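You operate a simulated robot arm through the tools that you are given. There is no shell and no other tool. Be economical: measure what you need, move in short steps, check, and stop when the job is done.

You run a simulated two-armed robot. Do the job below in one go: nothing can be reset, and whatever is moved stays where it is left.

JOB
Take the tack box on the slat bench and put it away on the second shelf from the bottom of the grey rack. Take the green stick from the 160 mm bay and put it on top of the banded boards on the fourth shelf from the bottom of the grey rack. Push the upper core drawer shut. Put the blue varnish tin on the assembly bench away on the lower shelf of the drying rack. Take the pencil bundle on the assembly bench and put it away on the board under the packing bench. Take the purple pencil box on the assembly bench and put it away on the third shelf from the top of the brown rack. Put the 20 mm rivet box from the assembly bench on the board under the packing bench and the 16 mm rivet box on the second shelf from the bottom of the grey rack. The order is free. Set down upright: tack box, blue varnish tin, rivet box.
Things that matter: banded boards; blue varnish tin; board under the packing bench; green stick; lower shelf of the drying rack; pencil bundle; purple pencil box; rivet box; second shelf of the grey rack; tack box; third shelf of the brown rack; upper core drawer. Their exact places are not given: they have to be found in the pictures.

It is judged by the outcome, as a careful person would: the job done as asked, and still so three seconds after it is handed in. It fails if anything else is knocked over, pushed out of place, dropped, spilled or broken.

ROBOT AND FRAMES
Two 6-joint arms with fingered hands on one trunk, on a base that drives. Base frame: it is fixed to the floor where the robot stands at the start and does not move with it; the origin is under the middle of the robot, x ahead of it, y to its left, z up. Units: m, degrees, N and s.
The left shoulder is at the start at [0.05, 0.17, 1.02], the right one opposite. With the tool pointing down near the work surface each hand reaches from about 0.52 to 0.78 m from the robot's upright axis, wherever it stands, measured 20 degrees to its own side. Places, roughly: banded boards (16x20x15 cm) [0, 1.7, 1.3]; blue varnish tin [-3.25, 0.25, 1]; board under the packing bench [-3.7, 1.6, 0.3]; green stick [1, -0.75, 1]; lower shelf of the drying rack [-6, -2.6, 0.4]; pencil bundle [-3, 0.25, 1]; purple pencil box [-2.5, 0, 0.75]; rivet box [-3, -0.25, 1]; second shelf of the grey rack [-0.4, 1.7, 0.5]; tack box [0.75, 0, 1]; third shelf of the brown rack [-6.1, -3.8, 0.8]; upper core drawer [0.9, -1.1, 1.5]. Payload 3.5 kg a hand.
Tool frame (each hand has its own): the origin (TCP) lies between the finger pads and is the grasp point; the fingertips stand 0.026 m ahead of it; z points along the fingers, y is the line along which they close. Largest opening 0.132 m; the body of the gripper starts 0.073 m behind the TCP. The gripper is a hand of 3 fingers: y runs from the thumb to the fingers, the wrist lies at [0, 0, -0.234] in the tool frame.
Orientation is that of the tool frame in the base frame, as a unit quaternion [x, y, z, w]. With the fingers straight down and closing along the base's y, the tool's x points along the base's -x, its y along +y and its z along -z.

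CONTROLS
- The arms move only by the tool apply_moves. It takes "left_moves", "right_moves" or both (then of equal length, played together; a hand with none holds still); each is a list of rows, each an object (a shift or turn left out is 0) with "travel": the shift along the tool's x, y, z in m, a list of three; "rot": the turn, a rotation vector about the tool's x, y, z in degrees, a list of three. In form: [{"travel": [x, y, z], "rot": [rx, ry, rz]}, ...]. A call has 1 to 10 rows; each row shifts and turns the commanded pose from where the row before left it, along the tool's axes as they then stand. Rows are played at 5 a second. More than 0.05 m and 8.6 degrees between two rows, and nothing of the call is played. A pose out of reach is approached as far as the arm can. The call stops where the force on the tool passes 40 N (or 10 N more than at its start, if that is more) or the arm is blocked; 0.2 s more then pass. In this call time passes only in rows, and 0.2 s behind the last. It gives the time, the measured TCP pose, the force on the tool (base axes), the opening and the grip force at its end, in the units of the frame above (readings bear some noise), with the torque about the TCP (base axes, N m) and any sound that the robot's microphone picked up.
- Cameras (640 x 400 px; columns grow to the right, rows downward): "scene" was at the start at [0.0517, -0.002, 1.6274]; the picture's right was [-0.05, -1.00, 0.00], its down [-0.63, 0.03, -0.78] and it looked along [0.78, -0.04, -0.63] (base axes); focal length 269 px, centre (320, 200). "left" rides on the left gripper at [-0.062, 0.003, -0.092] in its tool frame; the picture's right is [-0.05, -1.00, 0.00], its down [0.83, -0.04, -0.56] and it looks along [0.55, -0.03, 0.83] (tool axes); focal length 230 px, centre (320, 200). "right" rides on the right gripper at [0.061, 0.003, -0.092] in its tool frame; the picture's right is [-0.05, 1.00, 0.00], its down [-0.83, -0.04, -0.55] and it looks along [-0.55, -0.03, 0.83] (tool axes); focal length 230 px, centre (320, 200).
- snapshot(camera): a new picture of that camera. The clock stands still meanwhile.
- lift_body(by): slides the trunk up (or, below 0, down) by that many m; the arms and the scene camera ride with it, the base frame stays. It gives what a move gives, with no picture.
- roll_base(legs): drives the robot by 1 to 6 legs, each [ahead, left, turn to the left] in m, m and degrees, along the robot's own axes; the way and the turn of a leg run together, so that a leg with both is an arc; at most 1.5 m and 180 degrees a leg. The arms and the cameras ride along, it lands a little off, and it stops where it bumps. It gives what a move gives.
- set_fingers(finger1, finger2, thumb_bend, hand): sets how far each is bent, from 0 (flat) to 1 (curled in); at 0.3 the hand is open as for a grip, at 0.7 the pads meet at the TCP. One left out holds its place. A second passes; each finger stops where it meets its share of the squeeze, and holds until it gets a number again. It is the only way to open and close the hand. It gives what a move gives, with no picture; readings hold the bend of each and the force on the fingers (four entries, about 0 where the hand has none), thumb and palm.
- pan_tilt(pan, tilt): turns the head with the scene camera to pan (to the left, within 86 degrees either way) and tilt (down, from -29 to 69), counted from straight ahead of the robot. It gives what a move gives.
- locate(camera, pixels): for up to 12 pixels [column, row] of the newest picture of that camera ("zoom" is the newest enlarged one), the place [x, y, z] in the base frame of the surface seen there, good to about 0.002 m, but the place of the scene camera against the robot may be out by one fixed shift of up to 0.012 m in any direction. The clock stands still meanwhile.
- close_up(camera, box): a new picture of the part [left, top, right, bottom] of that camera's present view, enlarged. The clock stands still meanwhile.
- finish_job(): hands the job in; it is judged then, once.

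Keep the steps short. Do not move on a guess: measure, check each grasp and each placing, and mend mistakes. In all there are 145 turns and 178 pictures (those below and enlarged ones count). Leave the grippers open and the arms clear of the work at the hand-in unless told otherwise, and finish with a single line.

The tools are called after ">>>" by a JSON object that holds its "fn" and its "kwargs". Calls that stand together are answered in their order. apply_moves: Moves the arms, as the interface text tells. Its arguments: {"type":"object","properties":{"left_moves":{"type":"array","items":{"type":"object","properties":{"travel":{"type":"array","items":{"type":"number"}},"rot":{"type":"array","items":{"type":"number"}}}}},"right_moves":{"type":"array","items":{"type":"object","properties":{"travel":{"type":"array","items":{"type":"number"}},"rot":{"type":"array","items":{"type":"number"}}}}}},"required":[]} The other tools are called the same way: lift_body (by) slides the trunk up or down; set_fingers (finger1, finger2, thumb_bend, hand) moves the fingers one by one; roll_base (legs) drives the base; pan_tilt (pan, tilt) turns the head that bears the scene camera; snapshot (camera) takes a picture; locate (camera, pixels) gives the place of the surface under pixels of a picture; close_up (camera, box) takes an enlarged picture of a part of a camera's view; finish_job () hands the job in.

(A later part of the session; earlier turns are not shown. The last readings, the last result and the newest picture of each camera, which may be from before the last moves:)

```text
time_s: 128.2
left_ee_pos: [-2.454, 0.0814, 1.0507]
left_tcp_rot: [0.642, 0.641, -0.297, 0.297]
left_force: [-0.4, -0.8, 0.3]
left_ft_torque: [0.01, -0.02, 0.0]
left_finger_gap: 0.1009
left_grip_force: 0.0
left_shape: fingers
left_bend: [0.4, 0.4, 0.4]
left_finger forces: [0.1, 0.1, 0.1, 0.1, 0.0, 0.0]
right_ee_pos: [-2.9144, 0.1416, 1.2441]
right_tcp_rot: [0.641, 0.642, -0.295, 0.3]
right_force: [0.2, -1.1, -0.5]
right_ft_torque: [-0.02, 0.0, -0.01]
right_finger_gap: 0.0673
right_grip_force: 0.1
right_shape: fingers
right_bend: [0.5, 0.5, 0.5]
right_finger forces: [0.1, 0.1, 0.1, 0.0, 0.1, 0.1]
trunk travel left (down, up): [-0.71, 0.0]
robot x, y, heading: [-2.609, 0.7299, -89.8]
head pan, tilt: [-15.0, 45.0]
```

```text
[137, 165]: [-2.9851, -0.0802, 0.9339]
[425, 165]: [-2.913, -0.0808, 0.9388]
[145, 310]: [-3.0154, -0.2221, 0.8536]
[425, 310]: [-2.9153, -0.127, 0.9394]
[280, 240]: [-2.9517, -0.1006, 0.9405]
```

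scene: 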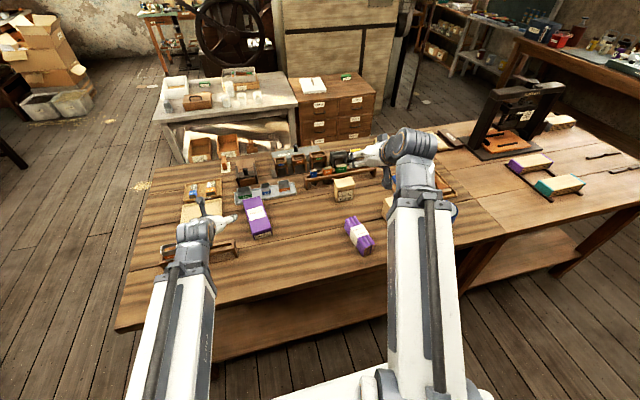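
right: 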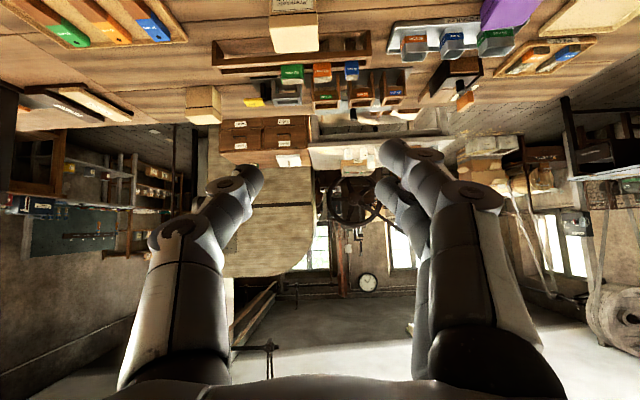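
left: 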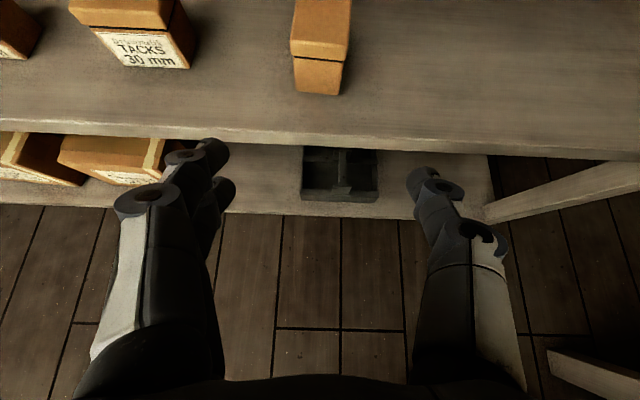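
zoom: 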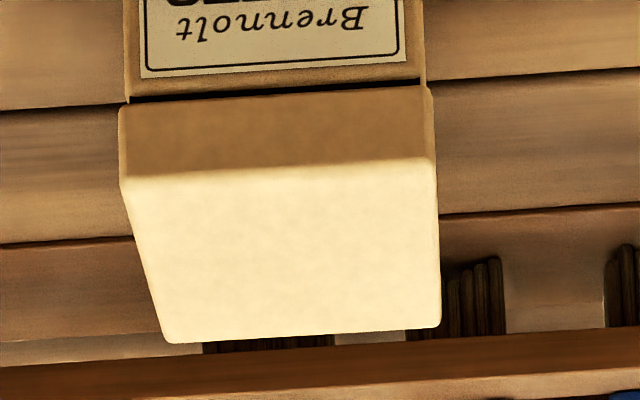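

Box and bundle measured (bundle centre ≈(-2.929,0.136), yaw ≈10°, top 0.908). Back the base 8 cm for reach, open the right hand to ~0.1, yaw it and lower above the bundle.

>>> {"fn": "roll_base", "kwargs": {"legs": [[-0.08, 0, 0]]}}

>>> {"fn": "set_fingers", "kwargs": {"hand": "right", "finger1": 0.42, "finger2": 0.42, "thumb_bend": 0.42}}

>>> {"fn": "apply_moves", "kwargs": {"right_moves": [{"travel": [-0.0257, 0, 0.0306]}, {"travel": [-0.0257, 0, 0.0306]}, {"rot": [-3.85, 0, -3.2]}, {"rot": [-3.85, 0, -3.2]}, {"travel": [0.0375, 0, 0.0315]}, {"travel": [0.0375, 0, 0.0315]}, {"travel": [0.0375, 0, 0.0315]}, {"travel": [0.0375, 0, 0.0315]}, {"travel": [0.0375, 0, 0.0315]}]}}

>>> {"fn": "snapshot", "kwargs": {"camera": "right"}}

>>> {"fn": "close_up", "kwargs": {"camera": "scene", "box": [280, 150, 460, 300]}}

```text
time_s: 129.2
left_ee_pos: [-2.4548, 0.1639, 1.0499]
left_tcp_rot: [0.642, 0.641, -0.298, 0.298]
left_force: [0.8, -1.0, -0.2]
left_ft_torque: [0.03, 0.0, 0.02]
left_finger_gap: 0.101
left_grip_force: 0.1
left_shape: fingers
left_bend: [0.4, 0.4, 0.4]
left_finger forces: [0.0, 0.1, 0.0, 0.1, 0.0, 0.0]
right_ee_pos: [-2.9131, 0.224, 1.2465]
right_tcp_rot: [0.641, 0.642, -0.295, 0.299]
right_force: [-0.7, 0.7, 0.4]
right_ft_torque: [-0.03, 0.01, -0.05]
right_finger_gap: 0.0673
right_grip_force: 0.1
right_shape: fingers
right_bend: [0.5, 0.5, 0.5]
right_finger forces: [0.1, 0.0, 0.1, 0.1, 0.0, 0.0]
trunk travel left (down, up): [-0.71, 0.0]
robot x, y, heading: [-2.6097, 0.8126, -90.2]
head pan, tilt: [-15.0, 45.0]
```

```text
time_s: 130.2
left_ee_pos: [-2.4548, 0.162, 1.0508]
left_tcp_rot: [0.642, 0.642, -0.297, 0.297]
left_force: [-0.1, -1.0, 0.6]
left_ft_torque: [0.0, 0.01, 0.03]
left_finger_gap: 0.1013
left_grip_force: 0.0
left_shape: fingers
left_bend: [0.4, 0.4, 0.4]
left_finger forces: [0.1, 0.1, 0.0, 0.1, 0.1, 0.0]
right_ee_pos: [-2.9139, 0.222, 1.2451]
right_tcp_rot: [0.641, 0.642, -0.295, 0.299]
right_force: [-1.0, -0.5, -0.5]
right_ft_torque: [0.02, 0.0, 0.02]
right_finger_gap: 0.0943
right_grip_force: 0.0
right_shape: fingers
right_bend: [0.42, 0.42, 0.42]
right_finger forces: [0.0, 0.0, 0.0, 0.1, 0.0, 0.0]
trunk travel left (down, up): [-0.71, 0.0]
robot x, y, heading: [-2.6062, 0.8137, -89.9]
head pan, tilt: [-15.0, 45.0]
```

```text
time_s: 132.2
left_ee_pos: [-2.4549, 0.1627, 1.0505]
left_tcp_rot: [0.641, 0.642, -0.297, 0.298]
left_force: [1.0, 0.4, 1.0]
left_ft_torque: [-0.02, 0.0, 0.01]
left_finger_gap: 0.101
left_grip_force: 0.1
left_shape: fingers
left_bend: [0.4, 0.4, 0.4]
left_finger forces: [0.1, 0.0, 0.1, 0.0, 0.1, 0.1]
right_ee_pos: [-2.9124, 0.1422, 0.9981]
right_tcp_rot: [0.583, 0.695, -0.268, 0.324]
right_force: [0.5, -0.3, -0.4]
right_ft_torque: [-0.02, 0.01, 0.01]
right_finger_gap: 0.0942
right_grip_force: 0.1
right_shape: fingers
right_bend: [0.42, 0.42, 0.42]
right_finger forces: [0.0, 0.1, 0.0, 0.0, 0.0, 0.0]
trunk travel left (down, up): [-0.71, 0.0]
robot x, y, heading: [-2.6077, 0.8139, -90.0]
head pan, tilt: [-15.0, 45.0]
```

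```text
106 pictures are left
```

right: 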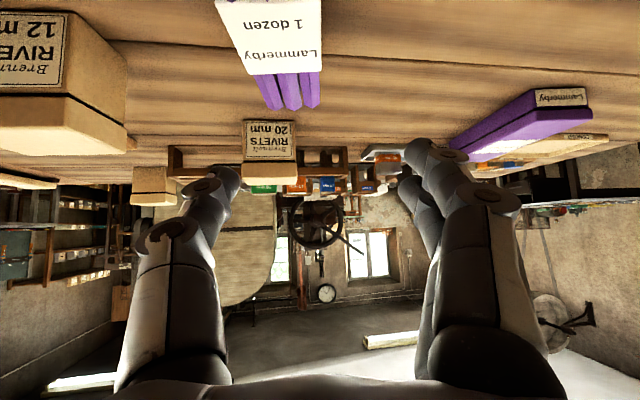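

```text
2.67 times, centred on (370, 225) of scene
```

zoom: 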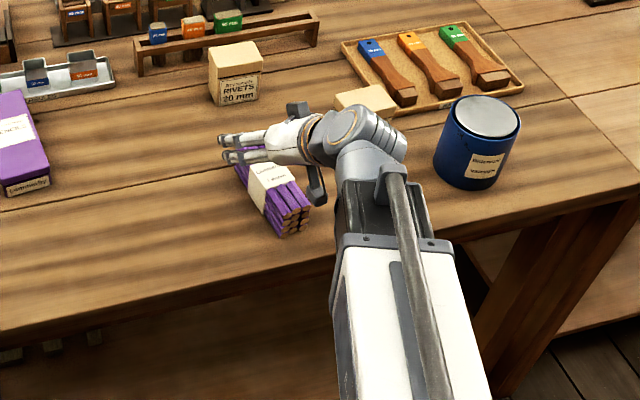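

>>> {"fn": "locate", "kwargs": {"camera": "right", "pixels": [[225, 40], [318, 40], [245, 72], [318, 65], [260, 100], [315, 100], [290, 90]]}}

```text
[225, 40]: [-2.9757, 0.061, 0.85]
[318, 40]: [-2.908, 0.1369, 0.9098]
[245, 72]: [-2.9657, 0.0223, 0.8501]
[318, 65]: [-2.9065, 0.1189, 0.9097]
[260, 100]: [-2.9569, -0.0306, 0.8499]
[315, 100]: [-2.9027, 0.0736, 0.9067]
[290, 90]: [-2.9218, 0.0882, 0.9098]
```

>>> {"fn": "apply_moves", "kwargs": {"right_moves": [{"travel": [-0.002, -0.0173, 0.0023]}, {"travel": [0.0281, 0, 0.0236]}, {"travel": [0.0281, 0, 0.0236]}, {"travel": [0.0271, 0, 0.0226]}]}}

>>> {"fn": "set_fingers", "kwargs": {"hand": "right", "finger1": 0.66, "finger2": 0.66, "thumb_bend": 0.66}}

>>> {"fn": "close_up", "kwargs": {"camera": "scene", "box": [280, 150, 460, 300]}}

```text
time_s: 133.2
left_ee_pos: [-2.4544, 0.163, 1.0498]
left_tcp_rot: [0.641, 0.642, -0.297, 0.297]
left_force: [0.4, 0.1, -0.8]
left_ft_torque: [0.0, -0.01, -0.01]
left_finger_gap: 0.1011
left_grip_force: 0.1
left_shape: fingers
left_bend: [0.4, 0.4, 0.4]
left_finger forces: [0.1, 0.1, 0.0, 0.0, 0.1, 0.0]
right_ee_pos: [-2.9285, 0.1385, 0.8902]
right_tcp_rot: [0.583, 0.695, -0.267, 0.323]
right_force: [0.1, 0.5, -0.6]
right_ft_torque: [0.01, -0.01, -0.02]
right_finger_gap: 0.094
right_grip_force: 0.0
right_shape: fingers
right_bend: [0.42, 0.42, 0.42]
right_finger forces: [0.0, 0.0, 0.0, 0.0, 0.1, 0.0]
trunk travel left (down, up): [-0.71, 0.0]
robot x, y, heading: [-2.61, 0.8143, -89.9]
head pan, tilt: [-15.0, 45.0]
```

```text
time_s: 134.2
left_ee_pos: [-2.4546, 0.1633, 1.0497]
left_tcp_rot: [0.641, 0.641, -0.298, 0.298]
left_force: [-0.6, -0.4, -0.4]
left_ft_torque: [-0.03, 0.04, 0.01]
left_finger_gap: 0.101
left_grip_force: 0.1
left_shape: fingers
left_bend: [0.4, 0.4, 0.4]
left_finger forces: [0.0, 0.0, 0.0, 0.1, 0.0, 0.1]
right_ee_pos: [-2.9296, 0.1388, 0.8896]
right_tcp_rot: [0.583, 0.695, -0.268, 0.324]
right_force: [0.3, -0.3, 0.5]
right_ft_torque: [0.0, -0.03, 0.03]
right_finger_gap: 0.0461
right_grip_force: 12.5
right_shape: fingers
right_bend: [0.58, 0.58, 0.6]
right_finger forces: [6.3, 6.5, 0.1, 0.0, 12.6, 0.0]
trunk travel left (down, up): [-0.71, 0.0]
robot x, y, heading: [-2.6104, 0.8124, -90.1]
head pan, tilt: [-15.0, 45.0]
```

```text
2.67 times, centred on (370, 225) of scene
```

zoom: 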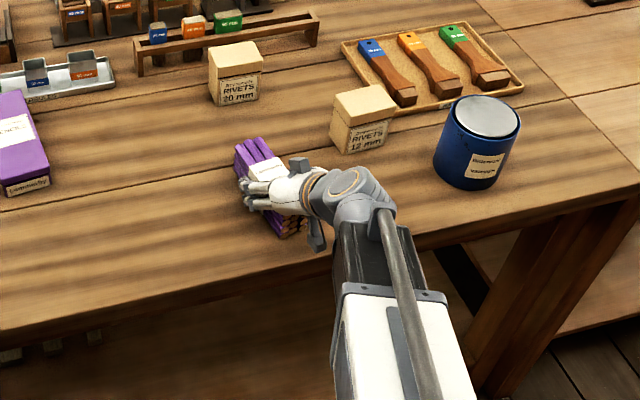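

Firm grip on the bundle (both fingers and thumb). Lift to z≈1.1 and check.

>>> {"fn": "apply_moves", "kwargs": {"right_moves": [{"travel": [-0.0153, 0, -0.0129]}, {"travel": [-0.0345, 0, -0.0289]}, {"travel": [-0.0345, 0, -0.0289]}, {"travel": [-0.0345, 0, -0.0289]}, {"travel": [-0.0345, 0, -0.0289]}, {"rot": [3.85, 0, 3.2]}, {"rot": [3.85, 0, 3.2]}]}}

>>> {"fn": "snapshot", "kwargs": {"camera": "scene"}}

>>> {"fn": "snapshot", "kwargs": {"camera": "right"}}

```text
time_s: 135.8
left_ee_pos: [-2.4539, 0.1629, 1.0491]
left_tcp_rot: [0.642, 0.641, -0.298, 0.297]
left_force: [0.5, -0.2, -0.2]
left_ft_torque: [0.0, 0.03, -0.01]
left_finger_gap: 0.101
left_grip_force: 0.1
left_shape: fingers
left_bend: [0.4, 0.4, 0.4]
left_finger forces: [0.0, 0.0, 0.0, 0.0, 0.1, 0.0]
right_ee_pos: [-2.9299, 0.1372, 1.0901]
right_tcp_rot: [0.641, 0.642, -0.296, 0.299]
right_force: [0.3, 0.1, -1.8]
right_ft_torque: [-0.01, 0.0, -0.01]
right_finger_gap: 0.046
right_grip_force: 13.3
right_shape: fingers
right_bend: [0.58, 0.58, 0.6]
right_finger forces: [6.2, 6.6, 0.1, 0.0, 12.7, 0.0]
trunk travel left (down, up): [-0.71, 0.0]
robot x, y, heading: [-2.6117, 0.8136, -90.0]
head pan, tilt: [-15.0, 45.0]
```

```text
103 pictures are left
```

scene: 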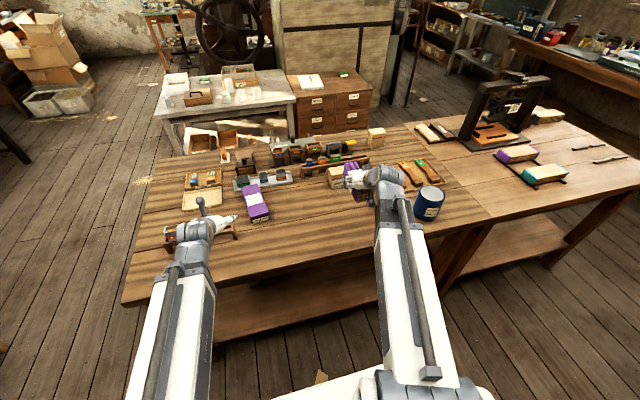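

```text
102 pictures are left
```

right: 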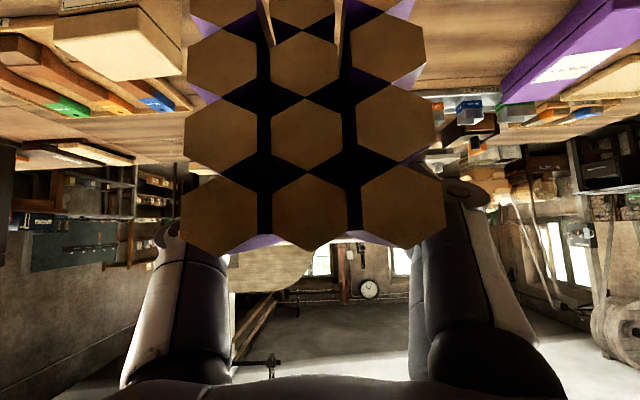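

Bundle held. Shift the base to bring the left hand in line with the 20 mm rivet box.

>>> {"fn": "roll_base", "kwargs": {"legs": [[0, -0.493, 0], [0.12, 0, 0]]}}

>>> {"fn": "set_fingers", "kwargs": {"hand": "left", "finger1": 0.34, "finger2": 0.34, "thumb_bend": 0.34}}

>>> {"fn": "snapshot", "kwargs": {"camera": "left"}}

>>> {"fn": "snapshot", "kwargs": {"camera": "scene"}}

```text
time_s: 139.6
left_ee_pos: [-2.9466, 0.0407, 1.0495]
left_tcp_rot: [0.641, 0.642, -0.297, 0.298]
left_force: [0.2, 0.0, 0.4]
left_ft_torque: [0.0, 0.02, -0.01]
left_finger_gap: 0.101
left_grip_force: 0.1
left_shape: fingers
left_bend: [0.4, 0.4, 0.4]
left_finger forces: [0.0, 0.0, 0.1, 0.0, 0.0, 0.0]
right_ee_pos: [-3.4226, 0.014, 1.0882]
right_tcp_rot: [0.642, 0.642, -0.295, 0.298]
right_force: [-0.5, -0.5, -2.9]
right_ft_torque: [0.05, 0.01, -0.01]
right_finger_gap: 0.046
right_grip_force: 12.4
right_shape: fingers
right_bend: [0.58, 0.58, 0.6]
right_finger forces: [6.2, 6.5, 0.0, 0.1, 12.8, 0.0]
trunk travel left (down, up): [-0.71, 0.0]
robot x, y, heading: [-3.1031, 0.6891, -89.9]
head pan, tilt: [-15.0, 45.0]
```

```text
time_s: 140.6
left_ee_pos: [-2.9471, 0.0418, 1.0503]
left_tcp_rot: [0.641, 0.642, -0.297, 0.298]
left_force: [-0.1, -0.5, 0.2]
left_ft_torque: [0.03, -0.01, -0.01]
left_finger_gap: 0.121
left_grip_force: 0.0
left_shape: fingers
left_bend: [0.34, 0.34, 0.34]
left_finger forces: [0.1, 0.0, 0.0, 0.1, 0.1, 0.0]
right_ee_pos: [-3.4225, 0.0159, 1.0891]
right_tcp_rot: [0.641, 0.642, -0.295, 0.299]
right_force: [-0.2, -0.1, -1.8]
right_ft_torque: [-0.01, -0.02, 0.01]
right_finger_gap: 0.0461
right_grip_force: 12.0
right_shape: fingers
right_bend: [0.58, 0.58, 0.6]
right_finger forces: [6.1, 6.5, 0.0, 0.0, 12.7, 0.0]
trunk travel left (down, up): [-0.71, 0.0]
robot x, y, heading: [-3.1006, 0.6919, -89.9]
head pan, tilt: [-15.0, 45.0]
```

```text
101 pictures are left
```

left: 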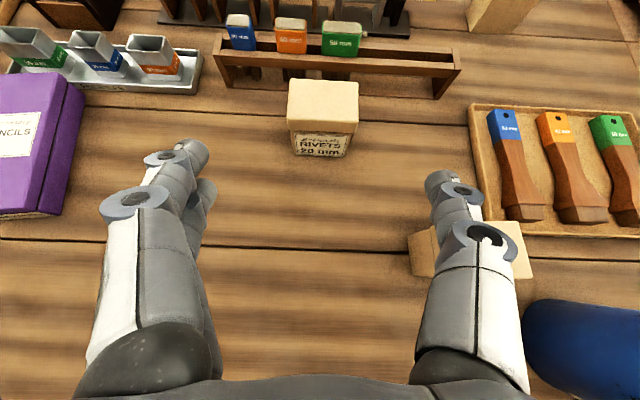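

```text
100 pictures are left
```

scene: 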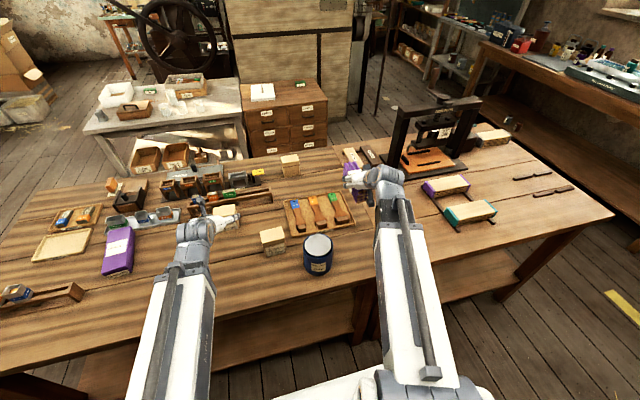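

>>> {"fn": "locate", "kwargs": {"camera": "left", "pixels": [[290, 85], [355, 86], [290, 118], [357, 120], [322, 102], [322, 145], [230, 95], [445, 90]]}}

```text
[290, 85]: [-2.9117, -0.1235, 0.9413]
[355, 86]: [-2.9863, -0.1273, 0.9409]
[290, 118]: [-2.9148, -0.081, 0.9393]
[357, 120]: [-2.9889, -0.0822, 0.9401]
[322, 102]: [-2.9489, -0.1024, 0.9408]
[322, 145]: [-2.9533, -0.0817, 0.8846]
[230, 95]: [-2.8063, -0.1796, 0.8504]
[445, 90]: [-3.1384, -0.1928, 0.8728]
```

>>> {"fn": "apply_moves", "kwargs": {"left_moves": [{"travel": [-0.0315, -0.001, 0.0375]}, {"travel": [-0.0315, -0.001, 0.0375]}, {"travel": [-0.0315, -0.001, 0.0375]}, {"travel": [0.0303, 0, 0.0254]}, {"travel": [0.0303, 0, 0.0254]}]}}

>>> {"fn": "snapshot", "kwargs": {"camera": "left"}}

```text
time_s: 141.8
left_ee_pos: [-2.9511, -0.1055, 0.9689]
left_tcp_rot: [0.641, 0.642, -0.298, 0.298]
left_force: [0.5, -0.1, 0.4]
left_ft_torque: [-0.02, 0.02, -0.01]
left_finger_gap: 0.121
left_grip_force: 0.1
left_shape: fingers
left_bend: [0.34, 0.34, 0.34]
left_finger forces: [0.0, 0.0, 0.0, 0.0, 0.1, 0.0]
right_ee_pos: [-3.422, 0.0148, 1.0899]
right_tcp_rot: [0.642, 0.642, -0.295, 0.298]
right_force: [-0.1, -0.9, -1.7]
right_ft_torque: [-0.02, -0.02, -0.01]
right_finger_gap: 0.046
right_grip_force: 13.1
right_shape: fingers
right_bend: [0.58, 0.58, 0.6]
right_finger forces: [6.2, 6.5, 0.0, 0.0, 12.7, 0.0]
trunk travel left (down, up): [-0.71, 0.0]
robot x, y, heading: [-3.1044, 0.6966, -89.9]
head pan, tilt: [-15.0, 45.0]
```

```text
99 pictures are left
```

left: 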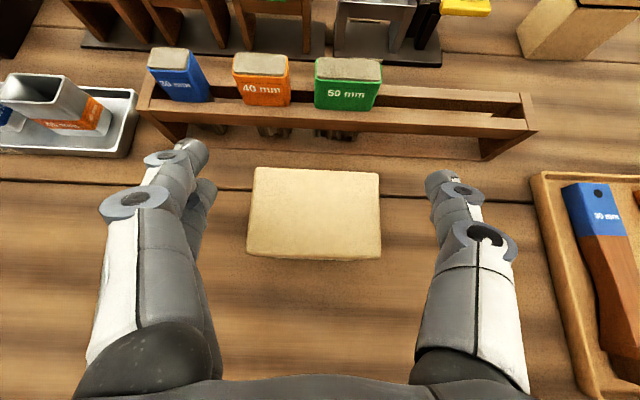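

>>> {"fn": "apply_moves", "kwargs": {"left_moves": [{"travel": [0.0287, 0, 0.0241]}, {"travel": [0.0287, 0, 0.0241]}]}}

>>> {"fn": "set_fingers", "kwargs": {"hand": "left", "finger1": 0.56, "finger2": 0.56, "thumb_bend": 0.56}}

>>> {"fn": "apply_moves", "kwargs": {"left_moves": [{"travel": [-0.0077, 0, -0.0064]}, {"travel": [-0.0153, 0, -0.0129]}]}}

>>> {"fn": "snapshot", "kwargs": {"camera": "left"}}

```text
time_s: 142.4
left_ee_pos: [-2.9501, -0.105, 0.8944]
left_tcp_rot: [0.64, 0.642, -0.298, 0.299]
left_force: [0.5, -0.6, 0.9]
left_ft_torque: [-0.02, 0.0, 0.0]
left_finger_gap: 0.1211
left_grip_force: 0.4
left_shape: fingers
left_bend: [0.34, 0.34, 0.34]
left_finger forces: [0.4, 0.0, 0.0, 0.0, 0.0, 0.1]
right_ee_pos: [-3.422, 0.0148, 1.0906]
right_tcp_rot: [0.642, 0.642, -0.295, 0.299]
right_force: [0.7, 1.3, -2.6]
right_ft_torque: [0.01, -0.02, 0.0]
right_finger_gap: 0.046
right_grip_force: 12.5
right_shape: fingers
right_bend: [0.58, 0.58, 0.6]
right_finger forces: [6.1, 6.6, 0.0, 0.0, 12.7, 0.1]
trunk travel left (down, up): [-0.71, 0.0]
robot x, y, heading: [-3.1035, 0.6934, -90.0]
head pan, tilt: [-15.0, 45.0]
```

```text
time_s: 143.4
left_ee_pos: [-2.9504, -0.1048, 0.894]
left_tcp_rot: [0.641, 0.642, -0.297, 0.297]
left_force: [2.3, 0.7, 0.6]
left_ft_torque: [-0.04, 0.08, 0.05]
left_finger_gap: 0.0787
left_grip_force: 17.9
left_shape: fingers
left_bend: [0.51, 0.48, 0.51]
left_finger forces: [13.2, 6.0, 0.0, 0.1, 17.1, 0.0]
right_ee_pos: [-3.4225, 0.0165, 1.0901]
right_tcp_rot: [0.641, 0.643, -0.294, 0.299]
right_force: [-0.6, 0.1, -2.6]
right_ft_torque: [0.03, -0.01, 0.02]
right_finger_gap: 0.0459
right_grip_force: 12.5
right_shape: fingers
right_bend: [0.58, 0.58, 0.6]
right_finger forces: [6.2, 6.5, 0.0, 0.0, 12.7, 0.1]
trunk travel left (down, up): [-0.71, 0.0]
robot x, y, heading: [-3.1025, 0.6925, -89.9]
head pan, tilt: [-15.0, 45.0]
```

```text
time_s: 144.0
left_ee_pos: [-2.9502, -0.1049, 0.9241]
left_tcp_rot: [0.641, 0.642, -0.298, 0.297]
left_force: [0.2, -0.1, -4.3]
left_ft_torque: [0.04, -0.03, -0.01]
left_finger_gap: 0.0787
left_grip_force: 17.2
left_shape: fingers
left_bend: [0.51, 0.48, 0.51]
left_finger forces: [11.9, 5.9, 0.1, 0.1, 17.7, 0.1]
right_ee_pos: [-3.4232, 0.0157, 1.0901]
right_tcp_rot: [0.642, 0.642, -0.295, 0.298]
right_force: [-0.4, 0.7, -3.7]
right_ft_torque: [0.0, -0.01, 0.0]
right_finger_gap: 0.0462
right_grip_force: 12.6
right_shape: fingers
right_bend: [0.58, 0.58, 0.6]
right_finger forces: [6.1, 6.5, 0.1, 0.0, 12.7, 0.0]
trunk travel left (down, up): [-0.71, 0.0]
robot x, y, heading: [-3.1007, 0.6947, -89.9]
head pan, tilt: [-15.0, 45.0]
```

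```text
98 pictures are left
```

left: 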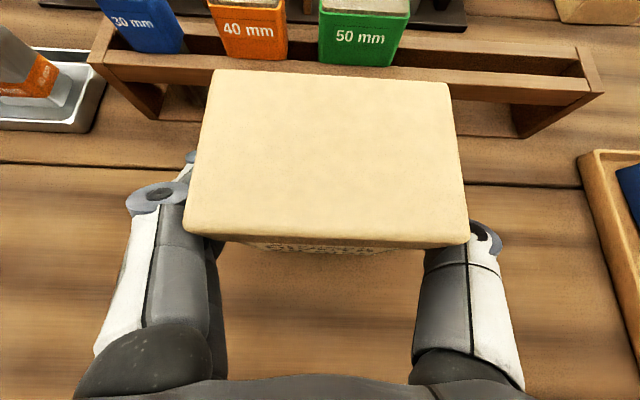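

20 mm box held. Lift, pull back, and turn to face -x in the aisle; then look at the board under the packing bench.

>>> {"fn": "apply_moves", "kwargs": {"left_moves": [{"travel": [-0.0345, 0, -0.0289]}, {"travel": [-0.0345, 0, -0.0289]}, {"travel": [-0.0345, 0, -0.0289]}, {"travel": [0.0289, 0, -0.0345]}, {"travel": [0.0289, 0, -0.0345]}, {"travel": [0.0289, 0, -0.0345]}]}}

>>> {"fn": "roll_base", "kwargs": {"legs": [[-0.09, 0, 0], [0, 0, -90]]}}

>>> {"fn": "pan_tilt", "kwargs": {"pan": -60, "tilt": 45}}

>>> {"fn": "snapshot", "kwargs": {"camera": "scene"}}

```text
time_s: 145.4
left_ee_pos: [-2.9502, 0.0321, 1.0606]
left_tcp_rot: [0.641, 0.641, -0.298, 0.298]
left_force: [0.2, 1.0, -4.5]
left_ft_torque: [0.03, 0.0, -0.03]
left_finger_gap: 0.0785
left_grip_force: 17.1
left_shape: fingers
left_bend: [0.51, 0.48, 0.51]
left_finger forces: [11.7, 5.8, 0.1, 0.0, 17.3, 0.0]
right_ee_pos: [-3.4223, 0.0163, 1.0909]
right_tcp_rot: [0.641, 0.642, -0.296, 0.299]
right_force: [-1.3, -0.1, -3.0]
right_ft_torque: [0.01, 0.01, -0.01]
right_finger_gap: 0.046
right_grip_force: 12.4
right_shape: fingers
right_bend: [0.58, 0.58, 0.6]
right_finger forces: [6.2, 6.5, 0.1, 0.0, 12.7, 0.0]
trunk travel left (down, up): [-0.71, 0.0]
robot x, y, heading: [-3.1047, 0.6928, -89.9]
head pan, tilt: [-15.0, 45.0]
```

```text
time_s: 150.4
left_ee_pos: [-3.7712, 0.6573, 1.0591]
left_tcp_rot: [0.907, -0.018, -0.42, -0.008]
left_force: [-0.3, -0.6, -3.2]
left_ft_torque: [-0.02, -0.04, 0.0]
left_finger_gap: 0.0782
left_grip_force: 15.4
left_shape: fingers
left_bend: [0.5, 0.48, 0.51]
left_finger forces: [10.0, 5.8, 0.0, 0.0, 15.8, 0.1]
right_ee_pos: [-3.7668, 1.1289, 1.0893]
right_tcp_rot: [0.908, -0.017, -0.419, -0.005]
right_force: [0.2, -0.6, -1.1]
right_ft_torque: [0.02, -0.01, -0.01]
right_finger_gap: 0.0459
right_grip_force: 12.5
right_shape: fingers
right_bend: [0.58, 0.58, 0.6]
right_finger forces: [6.0, 6.4, 0.0, 0.1, 12.4, 0.0]
trunk travel left (down, up): [-0.71, 0.0]
robot x, y, heading: [-3.1011, 0.782, 177.7]
head pan, tilt: [-15.0, 45.0]
```

```text
time_s: 151.5
left_ee_pos: [-3.7714, 0.6578, 1.0605]
left_tcp_rot: [0.907, -0.019, -0.421, -0.009]
left_force: [0.5, -0.1, -3.8]
left_ft_torque: [-0.04, -0.03, 0.01]
left_finger_gap: 0.0781
left_grip_force: 15.1
left_shape: fingers
left_bend: [0.5, 0.48, 0.51]
left_finger forces: [10.0, 5.9, 0.0, 0.1, 15.8, 0.0]
right_ee_pos: [-3.7671, 1.1278, 1.0905]
right_tcp_rot: [0.908, -0.017, -0.42, -0.005]
right_force: [1.1, 0.1, -1.5]
right_ft_torque: [-0.01, 0.0, 0.02]
right_finger_gap: 0.046
right_grip_force: 12.4
right_shape: fingers
right_bend: [0.58, 0.58, 0.6]
right_finger forces: [6.0, 6.3, 0.0, 0.0, 12.4, 0.1]
trunk travel left (down, up): [-0.71, 0.0]
robot x, y, heading: [-3.1028, 0.785, 177.8]
head pan, tilt: [-60.0, 45.0]
```

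```text
97 pictures are left
```

scene: 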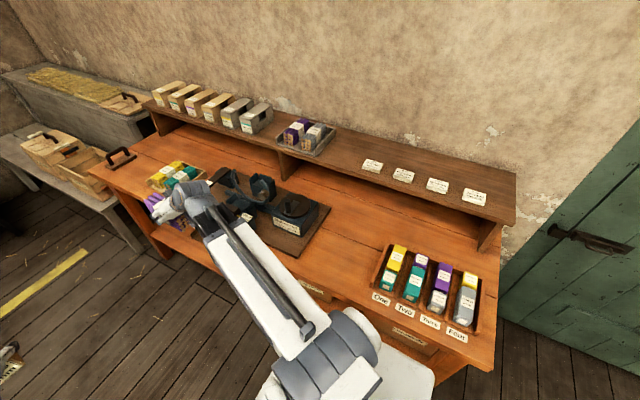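

The free part of the board should be x≈-3.7…-4.2. I'll turn left over the bench (hands above everything), back along the aisle to x≈-3.95, lower the trunk, then turn left to face the packing bench with low hands.

>>> {"fn": "apply_moves", "kwargs": {"left_moves": [{"travel": [0.0193, 0, -0.023]}, {"travel": [0.0193, 0, -0.023]}], "right_moves": [{"travel": [0.0193, 0, -0.023]}, {"travel": [0.0193, 0, -0.023]}]}}

>>> {"fn": "roll_base", "kwargs": {"legs": [[0, 0, 100], [0, 0, 82], [-0.85, -0.1, 0]]}}

>>> {"fn": "lift_body", "kwargs": {"by": -0.65}}

>>> {"fn": "snapshot", "kwargs": {"camera": "left"}}

```text
time_s: 152.1
left_ee_pos: [-3.7599, 0.6592, 1.0604]
left_tcp_rot: [0.907, -0.018, -0.422, -0.009]
left_force: [-0.5, -0.7, -4.5]
left_ft_torque: [0.02, 0.02, -0.02]
left_finger_gap: 0.0781
left_grip_force: 15.0
left_shape: fingers
left_bend: [0.5, 0.48, 0.51]
left_finger forces: [9.9, 5.8, 0.0, 0.1, 15.8, 0.0]
left hand out of reach, approached as far as the arm can: row 1, 2
right_ee_pos: [-3.712, 1.1289, 1.0916]
right_tcp_rot: [0.908, -0.017, -0.419, -0.005]
right_force: [-0.5, -0.9, -2.5]
right_ft_torque: [0.01, -0.03, 0.0]
right_finger_gap: 0.0458
right_grip_force: 13.1
right_shape: fingers
right_bend: [0.58, 0.58, 0.6]
right_finger forces: [6.1, 6.3, 0.0, 0.0, 12.4, 0.0]
right hand out of reach, approached as far as the arm can: row 2
trunk travel left (down, up): [-0.71, 0.0]
robot x, y, heading: [-3.1016, 0.7818, 177.9]
head pan, tilt: [-60.0, 45.0]
```

```text
time_s: 164.3
left_ee_pos: [-3.2847, 0.8375, 1.0599]
left_tcp_rot: [0.018, 0.907, -0.009, 0.421]
left_force: [-1.0, 0.6, -4.3]
left_ft_torque: [0.01, 0.01, 0.0]
left_finger_gap: 0.0777
left_grip_force: 13.4
left_shape: fingers
left_bend: [0.5, 0.48, 0.51]
left_finger forces: [7.5, 5.6, 0.0, 0.1, 13.1, 0.1]
right_ee_pos: [-3.3316, 0.3662, 1.0915]
right_tcp_rot: [0.017, 0.907, -0.005, 0.421]
right_force: [-0.7, -0.2, -1.3]
right_ft_torque: [-0.01, 0.0, 0.01]
right_finger_gap: 0.0453
right_grip_force: 12.2
right_shape: fingers
right_bend: [0.58, 0.58, 0.6]
right_finger forces: [5.8, 6.2, 0.0, 0.1, 12.2, 0.1]
trunk travel left (down, up): [-0.71, 0.0]
robot x, y, heading: [-3.9383, 0.7128, -2.3]
head pan, tilt: [-60.0, 45.0]
```

```text
refused: -0.65 is not a number from -0.4 to 0.4
```

```text
96 pictures are left
```

left: 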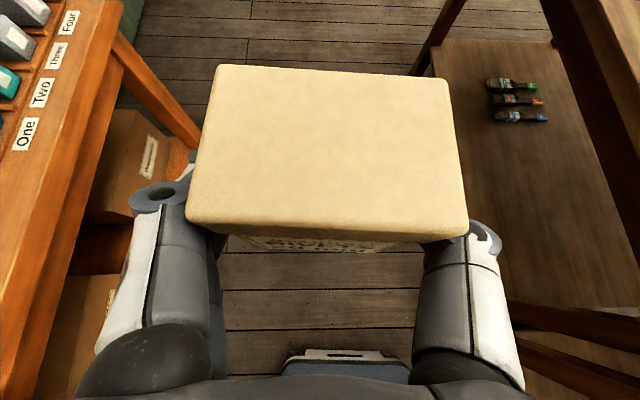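

>>> {"fn": "roll_base", "kwargs": {"legs": [[0, 0, 20]]}}

>>> {"fn": "set_fingers", "kwargs": {"hand": "left", "finger1": 0.6, "finger2": 0.6, "thumb_bend": 0.6}}

>>> {"fn": "lift_body", "kwargs": {"by": -0.4}}

>>> {"fn": "lift_body", "kwargs": {"by": -0.24}}

>>> {"fn": "snapshot", "kwargs": {"camera": "left"}}

>>> {"fn": "pan_tilt", "kwargs": {"pan": 70, "tilt": 30}}

>>> {"fn": "snapshot", "kwargs": {"camera": "scene"}}

```text
time_s: 165.8
left_ee_pos: [-3.3672, 1.0569, 1.0598]
left_tcp_rot: [-0.142, 0.896, 0.066, 0.415]
left_force: [-0.2, -0.5, -4.9]
left_ft_torque: [0.0, 0.02, 0.01]
left_finger_gap: 0.0776
left_grip_force: 13.0
left_shape: fingers
left_bend: [0.5, 0.48, 0.51]
left_finger forces: [7.5, 5.7, 0.0, 0.0, 13.1, 0.0]
right_ee_pos: [-3.2498, 0.6004, 1.0912]
right_tcp_rot: [-0.143, 0.897, 0.068, 0.413]
right_force: [-0.3, -0.3, -1.9]
right_ft_torque: [-0.01, 0.0, -0.01]
right_finger_gap: 0.0453
right_grip_force: 12.4
right_shape: fingers
right_bend: [0.58, 0.58, 0.6]
right_finger forces: [5.9, 6.3, 0.0, 0.0, 12.1, 0.1]
trunk travel left (down, up): [-0.71, 0.0]
robot x, y, heading: [-3.9395, 0.7119, 18.2]
head pan, tilt: [-60.0, 45.0]
```

```text
time_s: 166.8
left_ee_pos: [-3.3688, 1.0576, 1.06]
left_tcp_rot: [-0.142, 0.896, 0.066, 0.415]
left_force: [0.2, -0.3, -3.7]
left_ft_torque: [-0.03, 0.02, -0.03]
left_finger_gap: 0.0775
left_grip_force: 19.5
left_shape: fingers
left_bend: [0.49, 0.48, 0.52]
left_finger forces: [11.3, 8.6, 0.0, 0.0, 20.0, 0.1]
right_ee_pos: [-3.2494, 0.5994, 1.0914]
right_tcp_rot: [-0.144, 0.897, 0.069, 0.412]
right_force: [-0.6, 0.1, -3.2]
right_ft_torque: [-0.01, 0.02, 0.03]
right_finger_gap: 0.0452
right_grip_force: 11.9
right_shape: fingers
right_bend: [0.58, 0.58, 0.6]
right_finger forces: [5.9, 6.1, 0.0, 0.0, 12.0, 0.0]
trunk travel left (down, up): [-0.71, 0.0]
robot x, y, heading: [-3.946, 0.7148, 18.2]
head pan, tilt: [-60.0, 45.0]
```

```text
time_s: 170.6
left_ee_pos: [-3.3685, 1.0563, 0.6612]
left_tcp_rot: [-0.143, 0.896, 0.067, 0.415]
left_force: [0.6, -0.4, -3.5]
left_ft_torque: [0.04, 0.04, 0.02]
left_finger_gap: 0.0776
left_grip_force: 19.7
left_shape: fingers
left_bend: [0.49, 0.48, 0.52]
left_finger forces: [11.3, 8.6, 0.1, 0.0, 20.0, 0.0]
right_ee_pos: [-3.2505, 0.5985, 0.6902]
right_tcp_rot: [-0.144, 0.897, 0.069, 0.413]
right_force: [-0.4, -0.9, -1.7]
right_ft_torque: [0.0, 0.08, -0.02]
right_finger_gap: 0.0453
right_grip_force: 11.7
right_shape: fingers
right_bend: [0.58, 0.58, 0.6]
right_finger forces: [5.9, 6.2, 0.0, 0.0, 12.1, 0.0]
trunk travel left (down, up): [-0.31, 0.4]
robot x, y, heading: [-3.9407, 0.7155, 18.3]
head pan, tilt: [-60.0, 45.0]
```

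```text
time_s: 173.1
left_ee_pos: [-3.3682, 1.0573, 0.4197]
left_tcp_rot: [-0.143, 0.896, 0.067, 0.415]
left_force: [-0.5, 0.9, -3.4]
left_ft_torque: [-0.02, 0.01, 0.01]
left_finger_gap: 0.0772
left_grip_force: 19.8
left_shape: fingers
left_bend: [0.49, 0.48, 0.52]
left_finger forces: [11.2, 8.6, 0.1, 0.0, 20.0, 0.1]
right_ee_pos: [-3.2496, 0.5995, 0.4506]
right_tcp_rot: [-0.143, 0.897, 0.068, 0.413]
right_force: [0.4, -0.1, -2.6]
right_ft_torque: [-0.06, 0.03, -0.01]
right_finger_gap: 0.0452
right_grip_force: 12.4
right_shape: fingers
right_bend: [0.58, 0.58, 0.6]
right_finger forces: [6.0, 6.1, 0.1, 0.1, 12.2, 0.1]
trunk travel left (down, up): [-0.07, 0.64]
robot x, y, heading: [-3.9428, 0.7134, 18.1]
head pan, tilt: [-60.0, 45.0]
```

```text
95 pictures are left
```

left: 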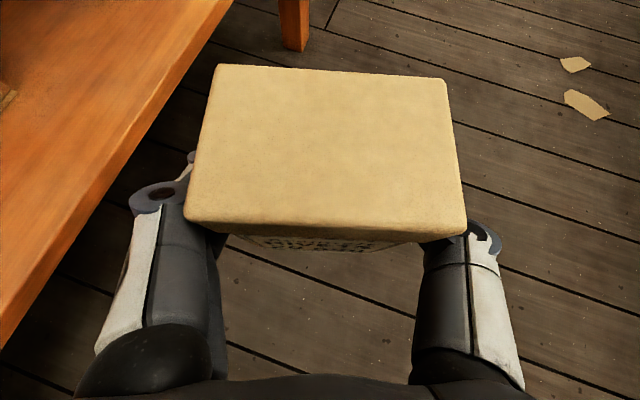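

```text
time_s: 175.2
left_ee_pos: [-3.3686, 1.0573, 0.42]
left_tcp_rot: [-0.143, 0.896, 0.067, 0.415]
left_force: [0.3, 0.4, -3.0]
left_ft_torque: [-0.01, 0.03, 0.01]
left_finger_gap: 0.0773
left_grip_force: 19.8
left_shape: fingers
left_bend: [0.49, 0.48, 0.52]
left_finger forces: [11.2, 8.6, 0.0, 0.1, 20.0, 0.0]
right_ee_pos: [-3.2482, 0.5999, 0.4515]
right_tcp_rot: [-0.144, 0.897, 0.068, 0.412]
right_force: [1.1, -0.9, -2.2]
right_ft_torque: [-0.03, 0.0, 0.0]
right_finger_gap: 0.0451
right_grip_force: 12.2
right_shape: fingers
right_bend: [0.58, 0.58, 0.6]
right_finger forces: [5.8, 6.2, 0.1, 0.0, 12.1, 0.0]
trunk travel left (down, up): [-0.07, 0.64]
robot x, y, heading: [-3.9412, 0.7163, 18.1]
head pan, tilt: [70.0, 30.0]
```

```text
94 pictures are left
```

scene: 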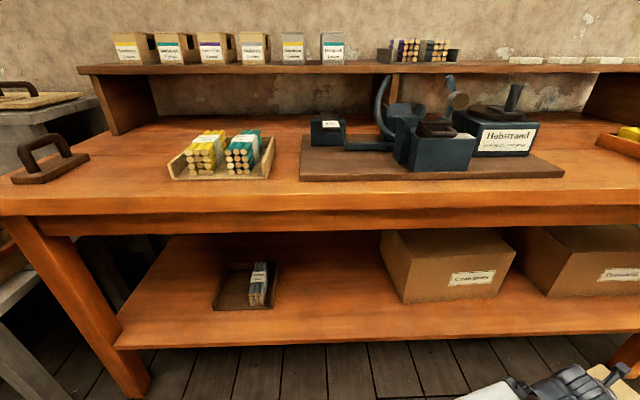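

>>> {"fn": "locate", "kwargs": {"camera": "scene", "pixels": [[330, 320], [330, 280], [280, 290], [385, 285], [402, 300], [215, 305], [340, 250], [360, 235], [330, 228], [120, 340], [245, 330]]}}

```text
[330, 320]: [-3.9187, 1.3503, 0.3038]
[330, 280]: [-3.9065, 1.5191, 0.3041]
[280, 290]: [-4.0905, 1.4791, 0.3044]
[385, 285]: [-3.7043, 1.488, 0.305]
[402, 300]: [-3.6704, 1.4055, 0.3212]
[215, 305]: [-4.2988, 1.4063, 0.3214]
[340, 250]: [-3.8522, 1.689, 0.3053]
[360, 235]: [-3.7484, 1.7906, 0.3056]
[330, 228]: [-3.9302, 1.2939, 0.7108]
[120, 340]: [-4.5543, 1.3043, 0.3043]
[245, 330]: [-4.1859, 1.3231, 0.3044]
```

The board is free from x≈-4.08 to -3.70. Move back a little and turn to face it, hands low.

>>> {"fn": "roll_base", "kwargs": {"legs": [[-0.18, 0.035, 0], [0, 0, 71.8]]}}

>>> {"fn": "pan_tilt", "kwargs": {"pan": 0, "tilt": 40}}

>>> {"fn": "snapshot", "kwargs": {"camera": "scene"}}

>>> {"fn": "snapshot", "kwargs": {"camera": "right"}}

```text
time_s: 179.7
left_ee_pos: [-4.2475, 1.3477, 0.4202]
left_tcp_rot: [-0.63, 0.653, 0.291, 0.303]
left_force: [0.1, -0.7, -4.2]
left_ft_torque: [-0.05, 0.0, 0.01]
left_finger_gap: 0.0771
left_grip_force: 19.8
left_shape: fingers
left_bend: [0.49, 0.48, 0.52]
left_finger forces: [10.8, 8.9, 0.0, 0.0, 19.7, 0.1]
right_ee_pos: [-3.7762, 1.3013, 0.4505]
right_tcp_rot: [-0.63, 0.653, 0.293, 0.3]
right_force: [0.0, -1.1, -2.3]
right_ft_torque: [-0.04, 0.05, 0.0]
right_finger_gap: 0.0454
right_grip_force: 11.8
right_shape: fingers
right_bend: [0.58, 0.58, 0.6]
right_finger forces: [5.8, 6.0, 0.0, 0.0, 11.9, 0.0]
trunk travel left (down, up): [-0.07, 0.64]
robot x, y, heading: [-4.1206, 0.691, 87.7]
head pan, tilt: [70.0, 30.0]
```

```text
time_s: 181.2
left_ee_pos: [-4.2475, 1.3472, 0.4191]
left_tcp_rot: [-0.629, 0.654, 0.291, 0.303]
left_force: [0.1, 0.0, -3.8]
left_ft_torque: [-0.02, 0.03, 0.01]
left_finger_gap: 0.0772
left_grip_force: 19.4
left_shape: fingers
left_bend: [0.49, 0.48, 0.52]
left_finger forces: [10.8, 8.8, 0.0, 0.0, 19.8, 0.0]
right_ee_pos: [-3.7763, 1.3003, 0.4511]
right_tcp_rot: [-0.63, 0.653, 0.293, 0.3]
right_force: [-0.1, 0.0, -3.2]
right_ft_torque: [-0.01, -0.02, -0.01]
right_finger_gap: 0.0451
right_grip_force: 11.7
right_shape: fingers
right_bend: [0.58, 0.58, 0.6]
right_finger forces: [5.8, 6.1, 0.1, 0.0, 12.0, 0.0]
trunk travel left (down, up): [-0.07, 0.64]
robot x, y, heading: [-4.1232, 0.6915, 88.0]
head pan, tilt: [0.0, 40.0]
```

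```text
93 pictures are left
```

scene: 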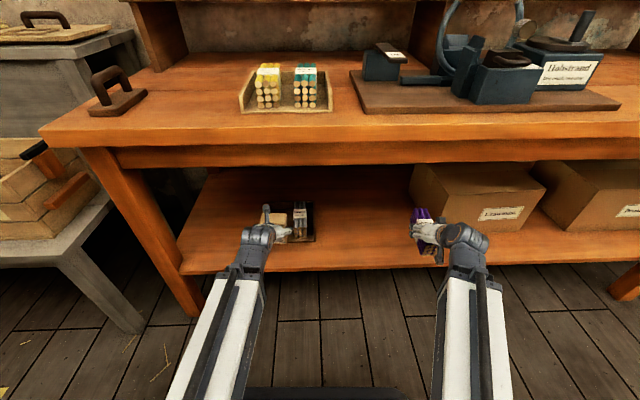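

```text
92 pictures are left
```

right: 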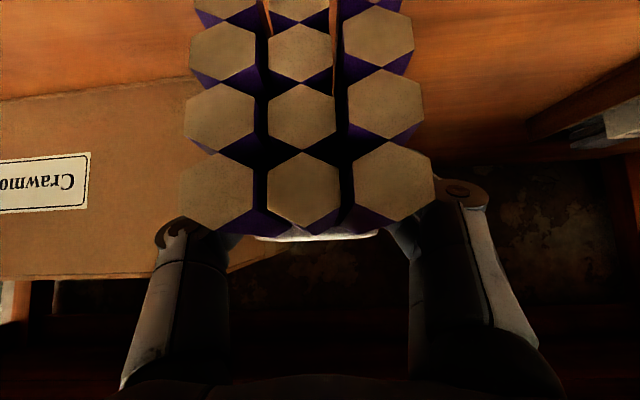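

>>> {"fn": "roll_base", "kwargs": {"legs": [[0, 0.055, 1.5]]}}

>>> {"fn": "apply_moves", "kwargs": {"right_moves": [{"travel": [-0.0322, 0, 0.0383]}, {"travel": [-0.0322, 0, 0.0383]}, {"travel": [0.0263, 0, 0.0221]}, {"travel": [0.0263, 0, 0.0221]}, {"travel": [0.0263, 0, 0.0221]}]}}

>>> {"fn": "close_up", "kwargs": {"camera": "scene", "box": [230, 150, 530, 300]}}

```text
time_s: 182.1
left_ee_pos: [-4.3194, 1.3449, 0.4195]
left_tcp_rot: [-0.639, 0.644, 0.296, 0.298]
left_force: [-0.1, 1.1, -4.3]
left_ft_torque: [-0.06, 0.01, 0.02]
left_finger_gap: 0.0772
left_grip_force: 19.9
left_shape: fingers
left_bend: [0.49, 0.48, 0.52]
left_finger forces: [10.8, 8.8, 0.0, 0.0, 19.7, 0.1]
right_ee_pos: [-3.8475, 1.3117, 0.4518]
right_tcp_rot: [-0.639, 0.646, 0.297, 0.296]
right_force: [0.3, -0.5, -1.8]
right_ft_torque: [-0.03, 0.0, -0.01]
right_finger_gap: 0.0452
right_grip_force: 12.2
right_shape: fingers
right_bend: [0.58, 0.59, 0.6]
right_finger forces: [5.8, 6.2, 0.0, 0.0, 12.2, 0.1]
trunk travel left (down, up): [-0.07, 0.64]
robot x, y, heading: [-4.1759, 0.6899, 89.4]
head pan, tilt: [0.0, 40.0]
```

```text
time_s: 183.3
left_ee_pos: [-4.3197, 1.3456, 0.4188]
left_tcp_rot: [-0.639, 0.644, 0.296, 0.299]
left_force: [-0.9, 0.2, -3.9]
left_ft_torque: [-0.03, 0.01, -0.03]
left_finger_gap: 0.0772
left_grip_force: 20.5
left_shape: fingers
left_bend: [0.49, 0.48, 0.52]
left_finger forces: [10.9, 8.9, 0.0, 0.0, 19.6, 0.1]
right_ee_pos: [-3.8503, 1.4111, 0.348]
right_tcp_rot: [-0.639, 0.645, 0.297, 0.296]
right_force: [-0.6, -0.3, -3.1]
right_ft_torque: [0.0, 0.03, 0.0]
right_finger_gap: 0.0452
right_grip_force: 11.9
right_shape: fingers
right_bend: [0.58, 0.59, 0.6]
right_finger forces: [5.9, 6.3, 0.0, 0.0, 12.0, 0.1]
trunk travel left (down, up): [-0.07, 0.64]
robot x, y, heading: [-4.1786, 0.6932, 89.6]
head pan, tilt: [0.0, 40.0]
```

```text
2.13 times, centred on (380, 225) of scene
```

zoom: 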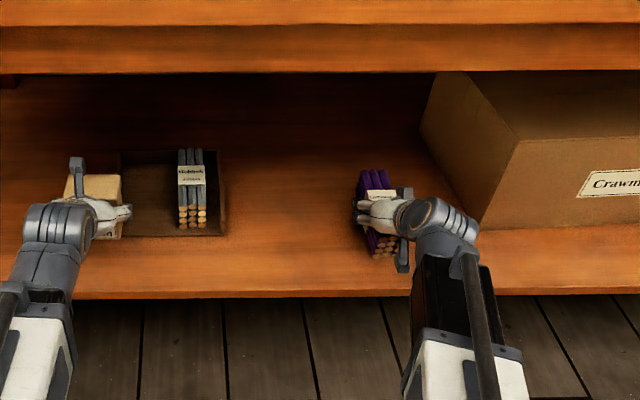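

>>> {"fn": "apply_moves", "kwargs": {"right_moves": [{"travel": [0.0023, 0, 0.0019]}, {"travel": [0.0015, 0, 0.0013]}, {"travel": [0.0015, 0, 0.0013]}]}}

```text
time_s: 184.1
left_ee_pos: [-4.3187, 1.3451, 0.4196]
left_tcp_rot: [-0.638, 0.645, 0.296, 0.299]
left_force: [-0.4, -0.9, -4.0]
left_ft_torque: [-0.03, -0.03, 0.03]
left_finger_gap: 0.0772
left_grip_force: 19.8
left_shape: fingers
left_bend: [0.49, 0.48, 0.52]
left_finger forces: [10.8, 8.7, 0.1, 0.0, 19.6, 0.0]
right_ee_pos: [-3.8482, 1.4091, 0.34]
right_tcp_rot: [-0.639, 0.645, 0.297, 0.296]
right_force: [-0.1, 1.0, -2.0]
right_ft_torque: [-0.07, -0.04, 0.0]
right_finger_gap: 0.0452
right_grip_force: 12.7
right_shape: fingers
right_bend: [0.58, 0.58, 0.6]
right_finger forces: [6.7, 5.8, 0.0, 0.0, 12.5, 0.1]
trunk travel left (down, up): [-0.07, 0.64]
robot x, y, heading: [-4.1789, 0.691, 89.4]
head pan, tilt: [0.0, 40.0]
```

>>> {"fn": "apply_moves", "kwargs": {"right_moves": [{"travel": [0.0012, 0, 0.001]}]}}

>>> {"fn": "set_fingers", "kwargs": {"hand": "right", "finger1": 0.45, "finger2": 0.45, "thumb_bend": 0.45}}

>>> {"fn": "apply_moves", "kwargs": {"right_moves": [{"travel": [-0.023, 0, -0.0193]}, {"travel": [-0.023, 0, -0.0193]}, {"travel": [-0.023, 0, -0.0193]}, {"travel": [0.0193, 0, -0.023]}, {"travel": [0.0193, 0, -0.023]}, {"travel": [0.0193, 0, -0.023]}]}}

>>> {"fn": "snapshot", "kwargs": {"camera": "right"}}

>>> {"fn": "close_up", "kwargs": {"camera": "scene", "box": [230, 150, 530, 300]}}

```text
time_s: 184.5
left_ee_pos: [-4.3196, 1.3448, 0.4211]
left_tcp_rot: [-0.638, 0.645, 0.296, 0.3]
left_force: [-0.7, -0.2, -4.2]
left_ft_torque: [-0.01, 0.01, 0.0]
left_finger_gap: 0.0771
left_grip_force: 19.4
left_shape: fingers
left_bend: [0.49, 0.48, 0.52]
left_finger forces: [10.9, 8.8, 0.1, 0.1, 19.8, 0.1]
right_ee_pos: [-3.8486, 1.4097, 0.3408]
right_tcp_rot: [-0.638, 0.645, 0.297, 0.297]
right_force: [-2.0, -2.1, 3.8]
right_ft_torque: [0.0, -0.01, 0.03]
right_finger_gap: 0.045
right_grip_force: 13.3
right_shape: fingers
right_bend: [0.58, 0.58, 0.6]
right_finger forces: [7.6, 6.6, 0.0, 0.0, 12.7, 0.0]
trunk travel left (down, up): [-0.07, 0.64]
robot x, y, heading: [-4.1799, 0.6892, 89.2]
head pan, tilt: [0.0, 40.0]
```

```text
time_s: 185.5
left_ee_pos: [-4.3179, 1.3454, 0.4201]
left_tcp_rot: [-0.638, 0.645, 0.295, 0.299]
left_force: [0.2, 0.8, -4.5]
left_ft_torque: [-0.02, 0.0, 0.02]
left_finger_gap: 0.077
left_grip_force: 19.7
left_shape: fingers
left_bend: [0.49, 0.48, 0.52]
left_finger forces: [10.8, 8.8, 0.0, 0.1, 19.7, 0.0]
right_ee_pos: [-3.8487, 1.4095, 0.3386]
right_tcp_rot: [-0.639, 0.646, 0.296, 0.295]
right_force: [0.6, 0.3, 0.1]
right_ft_torque: [0.01, 0.0, -0.03]
right_finger_gap: 0.0839
right_grip_force: 0.0
right_shape: fingers
right_bend: [0.45, 0.45, 0.45]
right_finger forces: [0.0, 0.0, 0.0, 0.0, 0.0, 0.0]
trunk travel left (down, up): [-0.07, 0.64]
robot x, y, heading: [-4.1783, 0.6942, 89.5]
head pan, tilt: [0.0, 40.0]
```

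```text
time_s: 186.9
left_ee_pos: [-4.3199, 1.345, 0.4197]
left_tcp_rot: [-0.638, 0.645, 0.295, 0.299]
left_force: [0.0, 0.0, -3.9]
left_ft_torque: [-0.01, 0.0, 0.0]
left_finger_gap: 0.077
left_grip_force: 19.7
left_shape: fingers
left_bend: [0.49, 0.48, 0.52]
left_finger forces: [10.8, 8.7, 0.0, 0.0, 19.7, 0.0]
right_ee_pos: [-3.8459, 1.3206, 0.4297]
right_tcp_rot: [-0.639, 0.645, 0.296, 0.295]
right_force: [-0.5, 0.7, 0.0]
right_ft_torque: [0.0, -0.02, -0.03]
right_finger_gap: 0.0836
right_grip_force: 0.0
right_shape: fingers
right_bend: [0.45, 0.45, 0.45]
right_finger forces: [0.0, 0.0, 0.1, 0.0, 0.0, 0.1]
trunk travel left (down, up): [-0.07, 0.64]
robot x, y, heading: [-4.1766, 0.6927, 89.5]
head pan, tilt: [0.0, 40.0]
```

```text
90 pictures are left
```

right: 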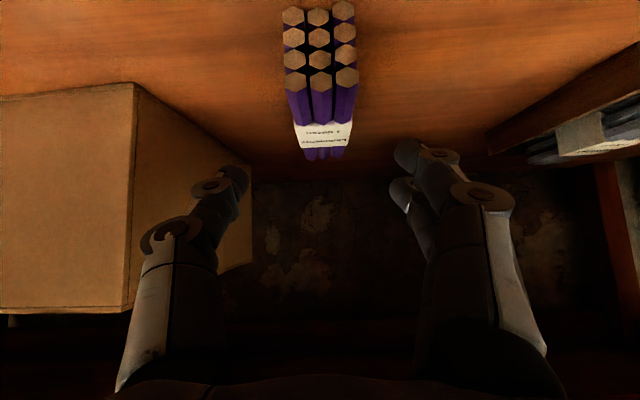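

```text
2.13 times, centred on (380, 225) of scene
```

zoom: 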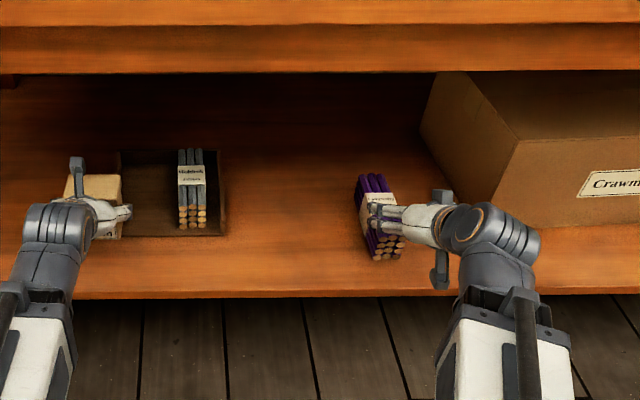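

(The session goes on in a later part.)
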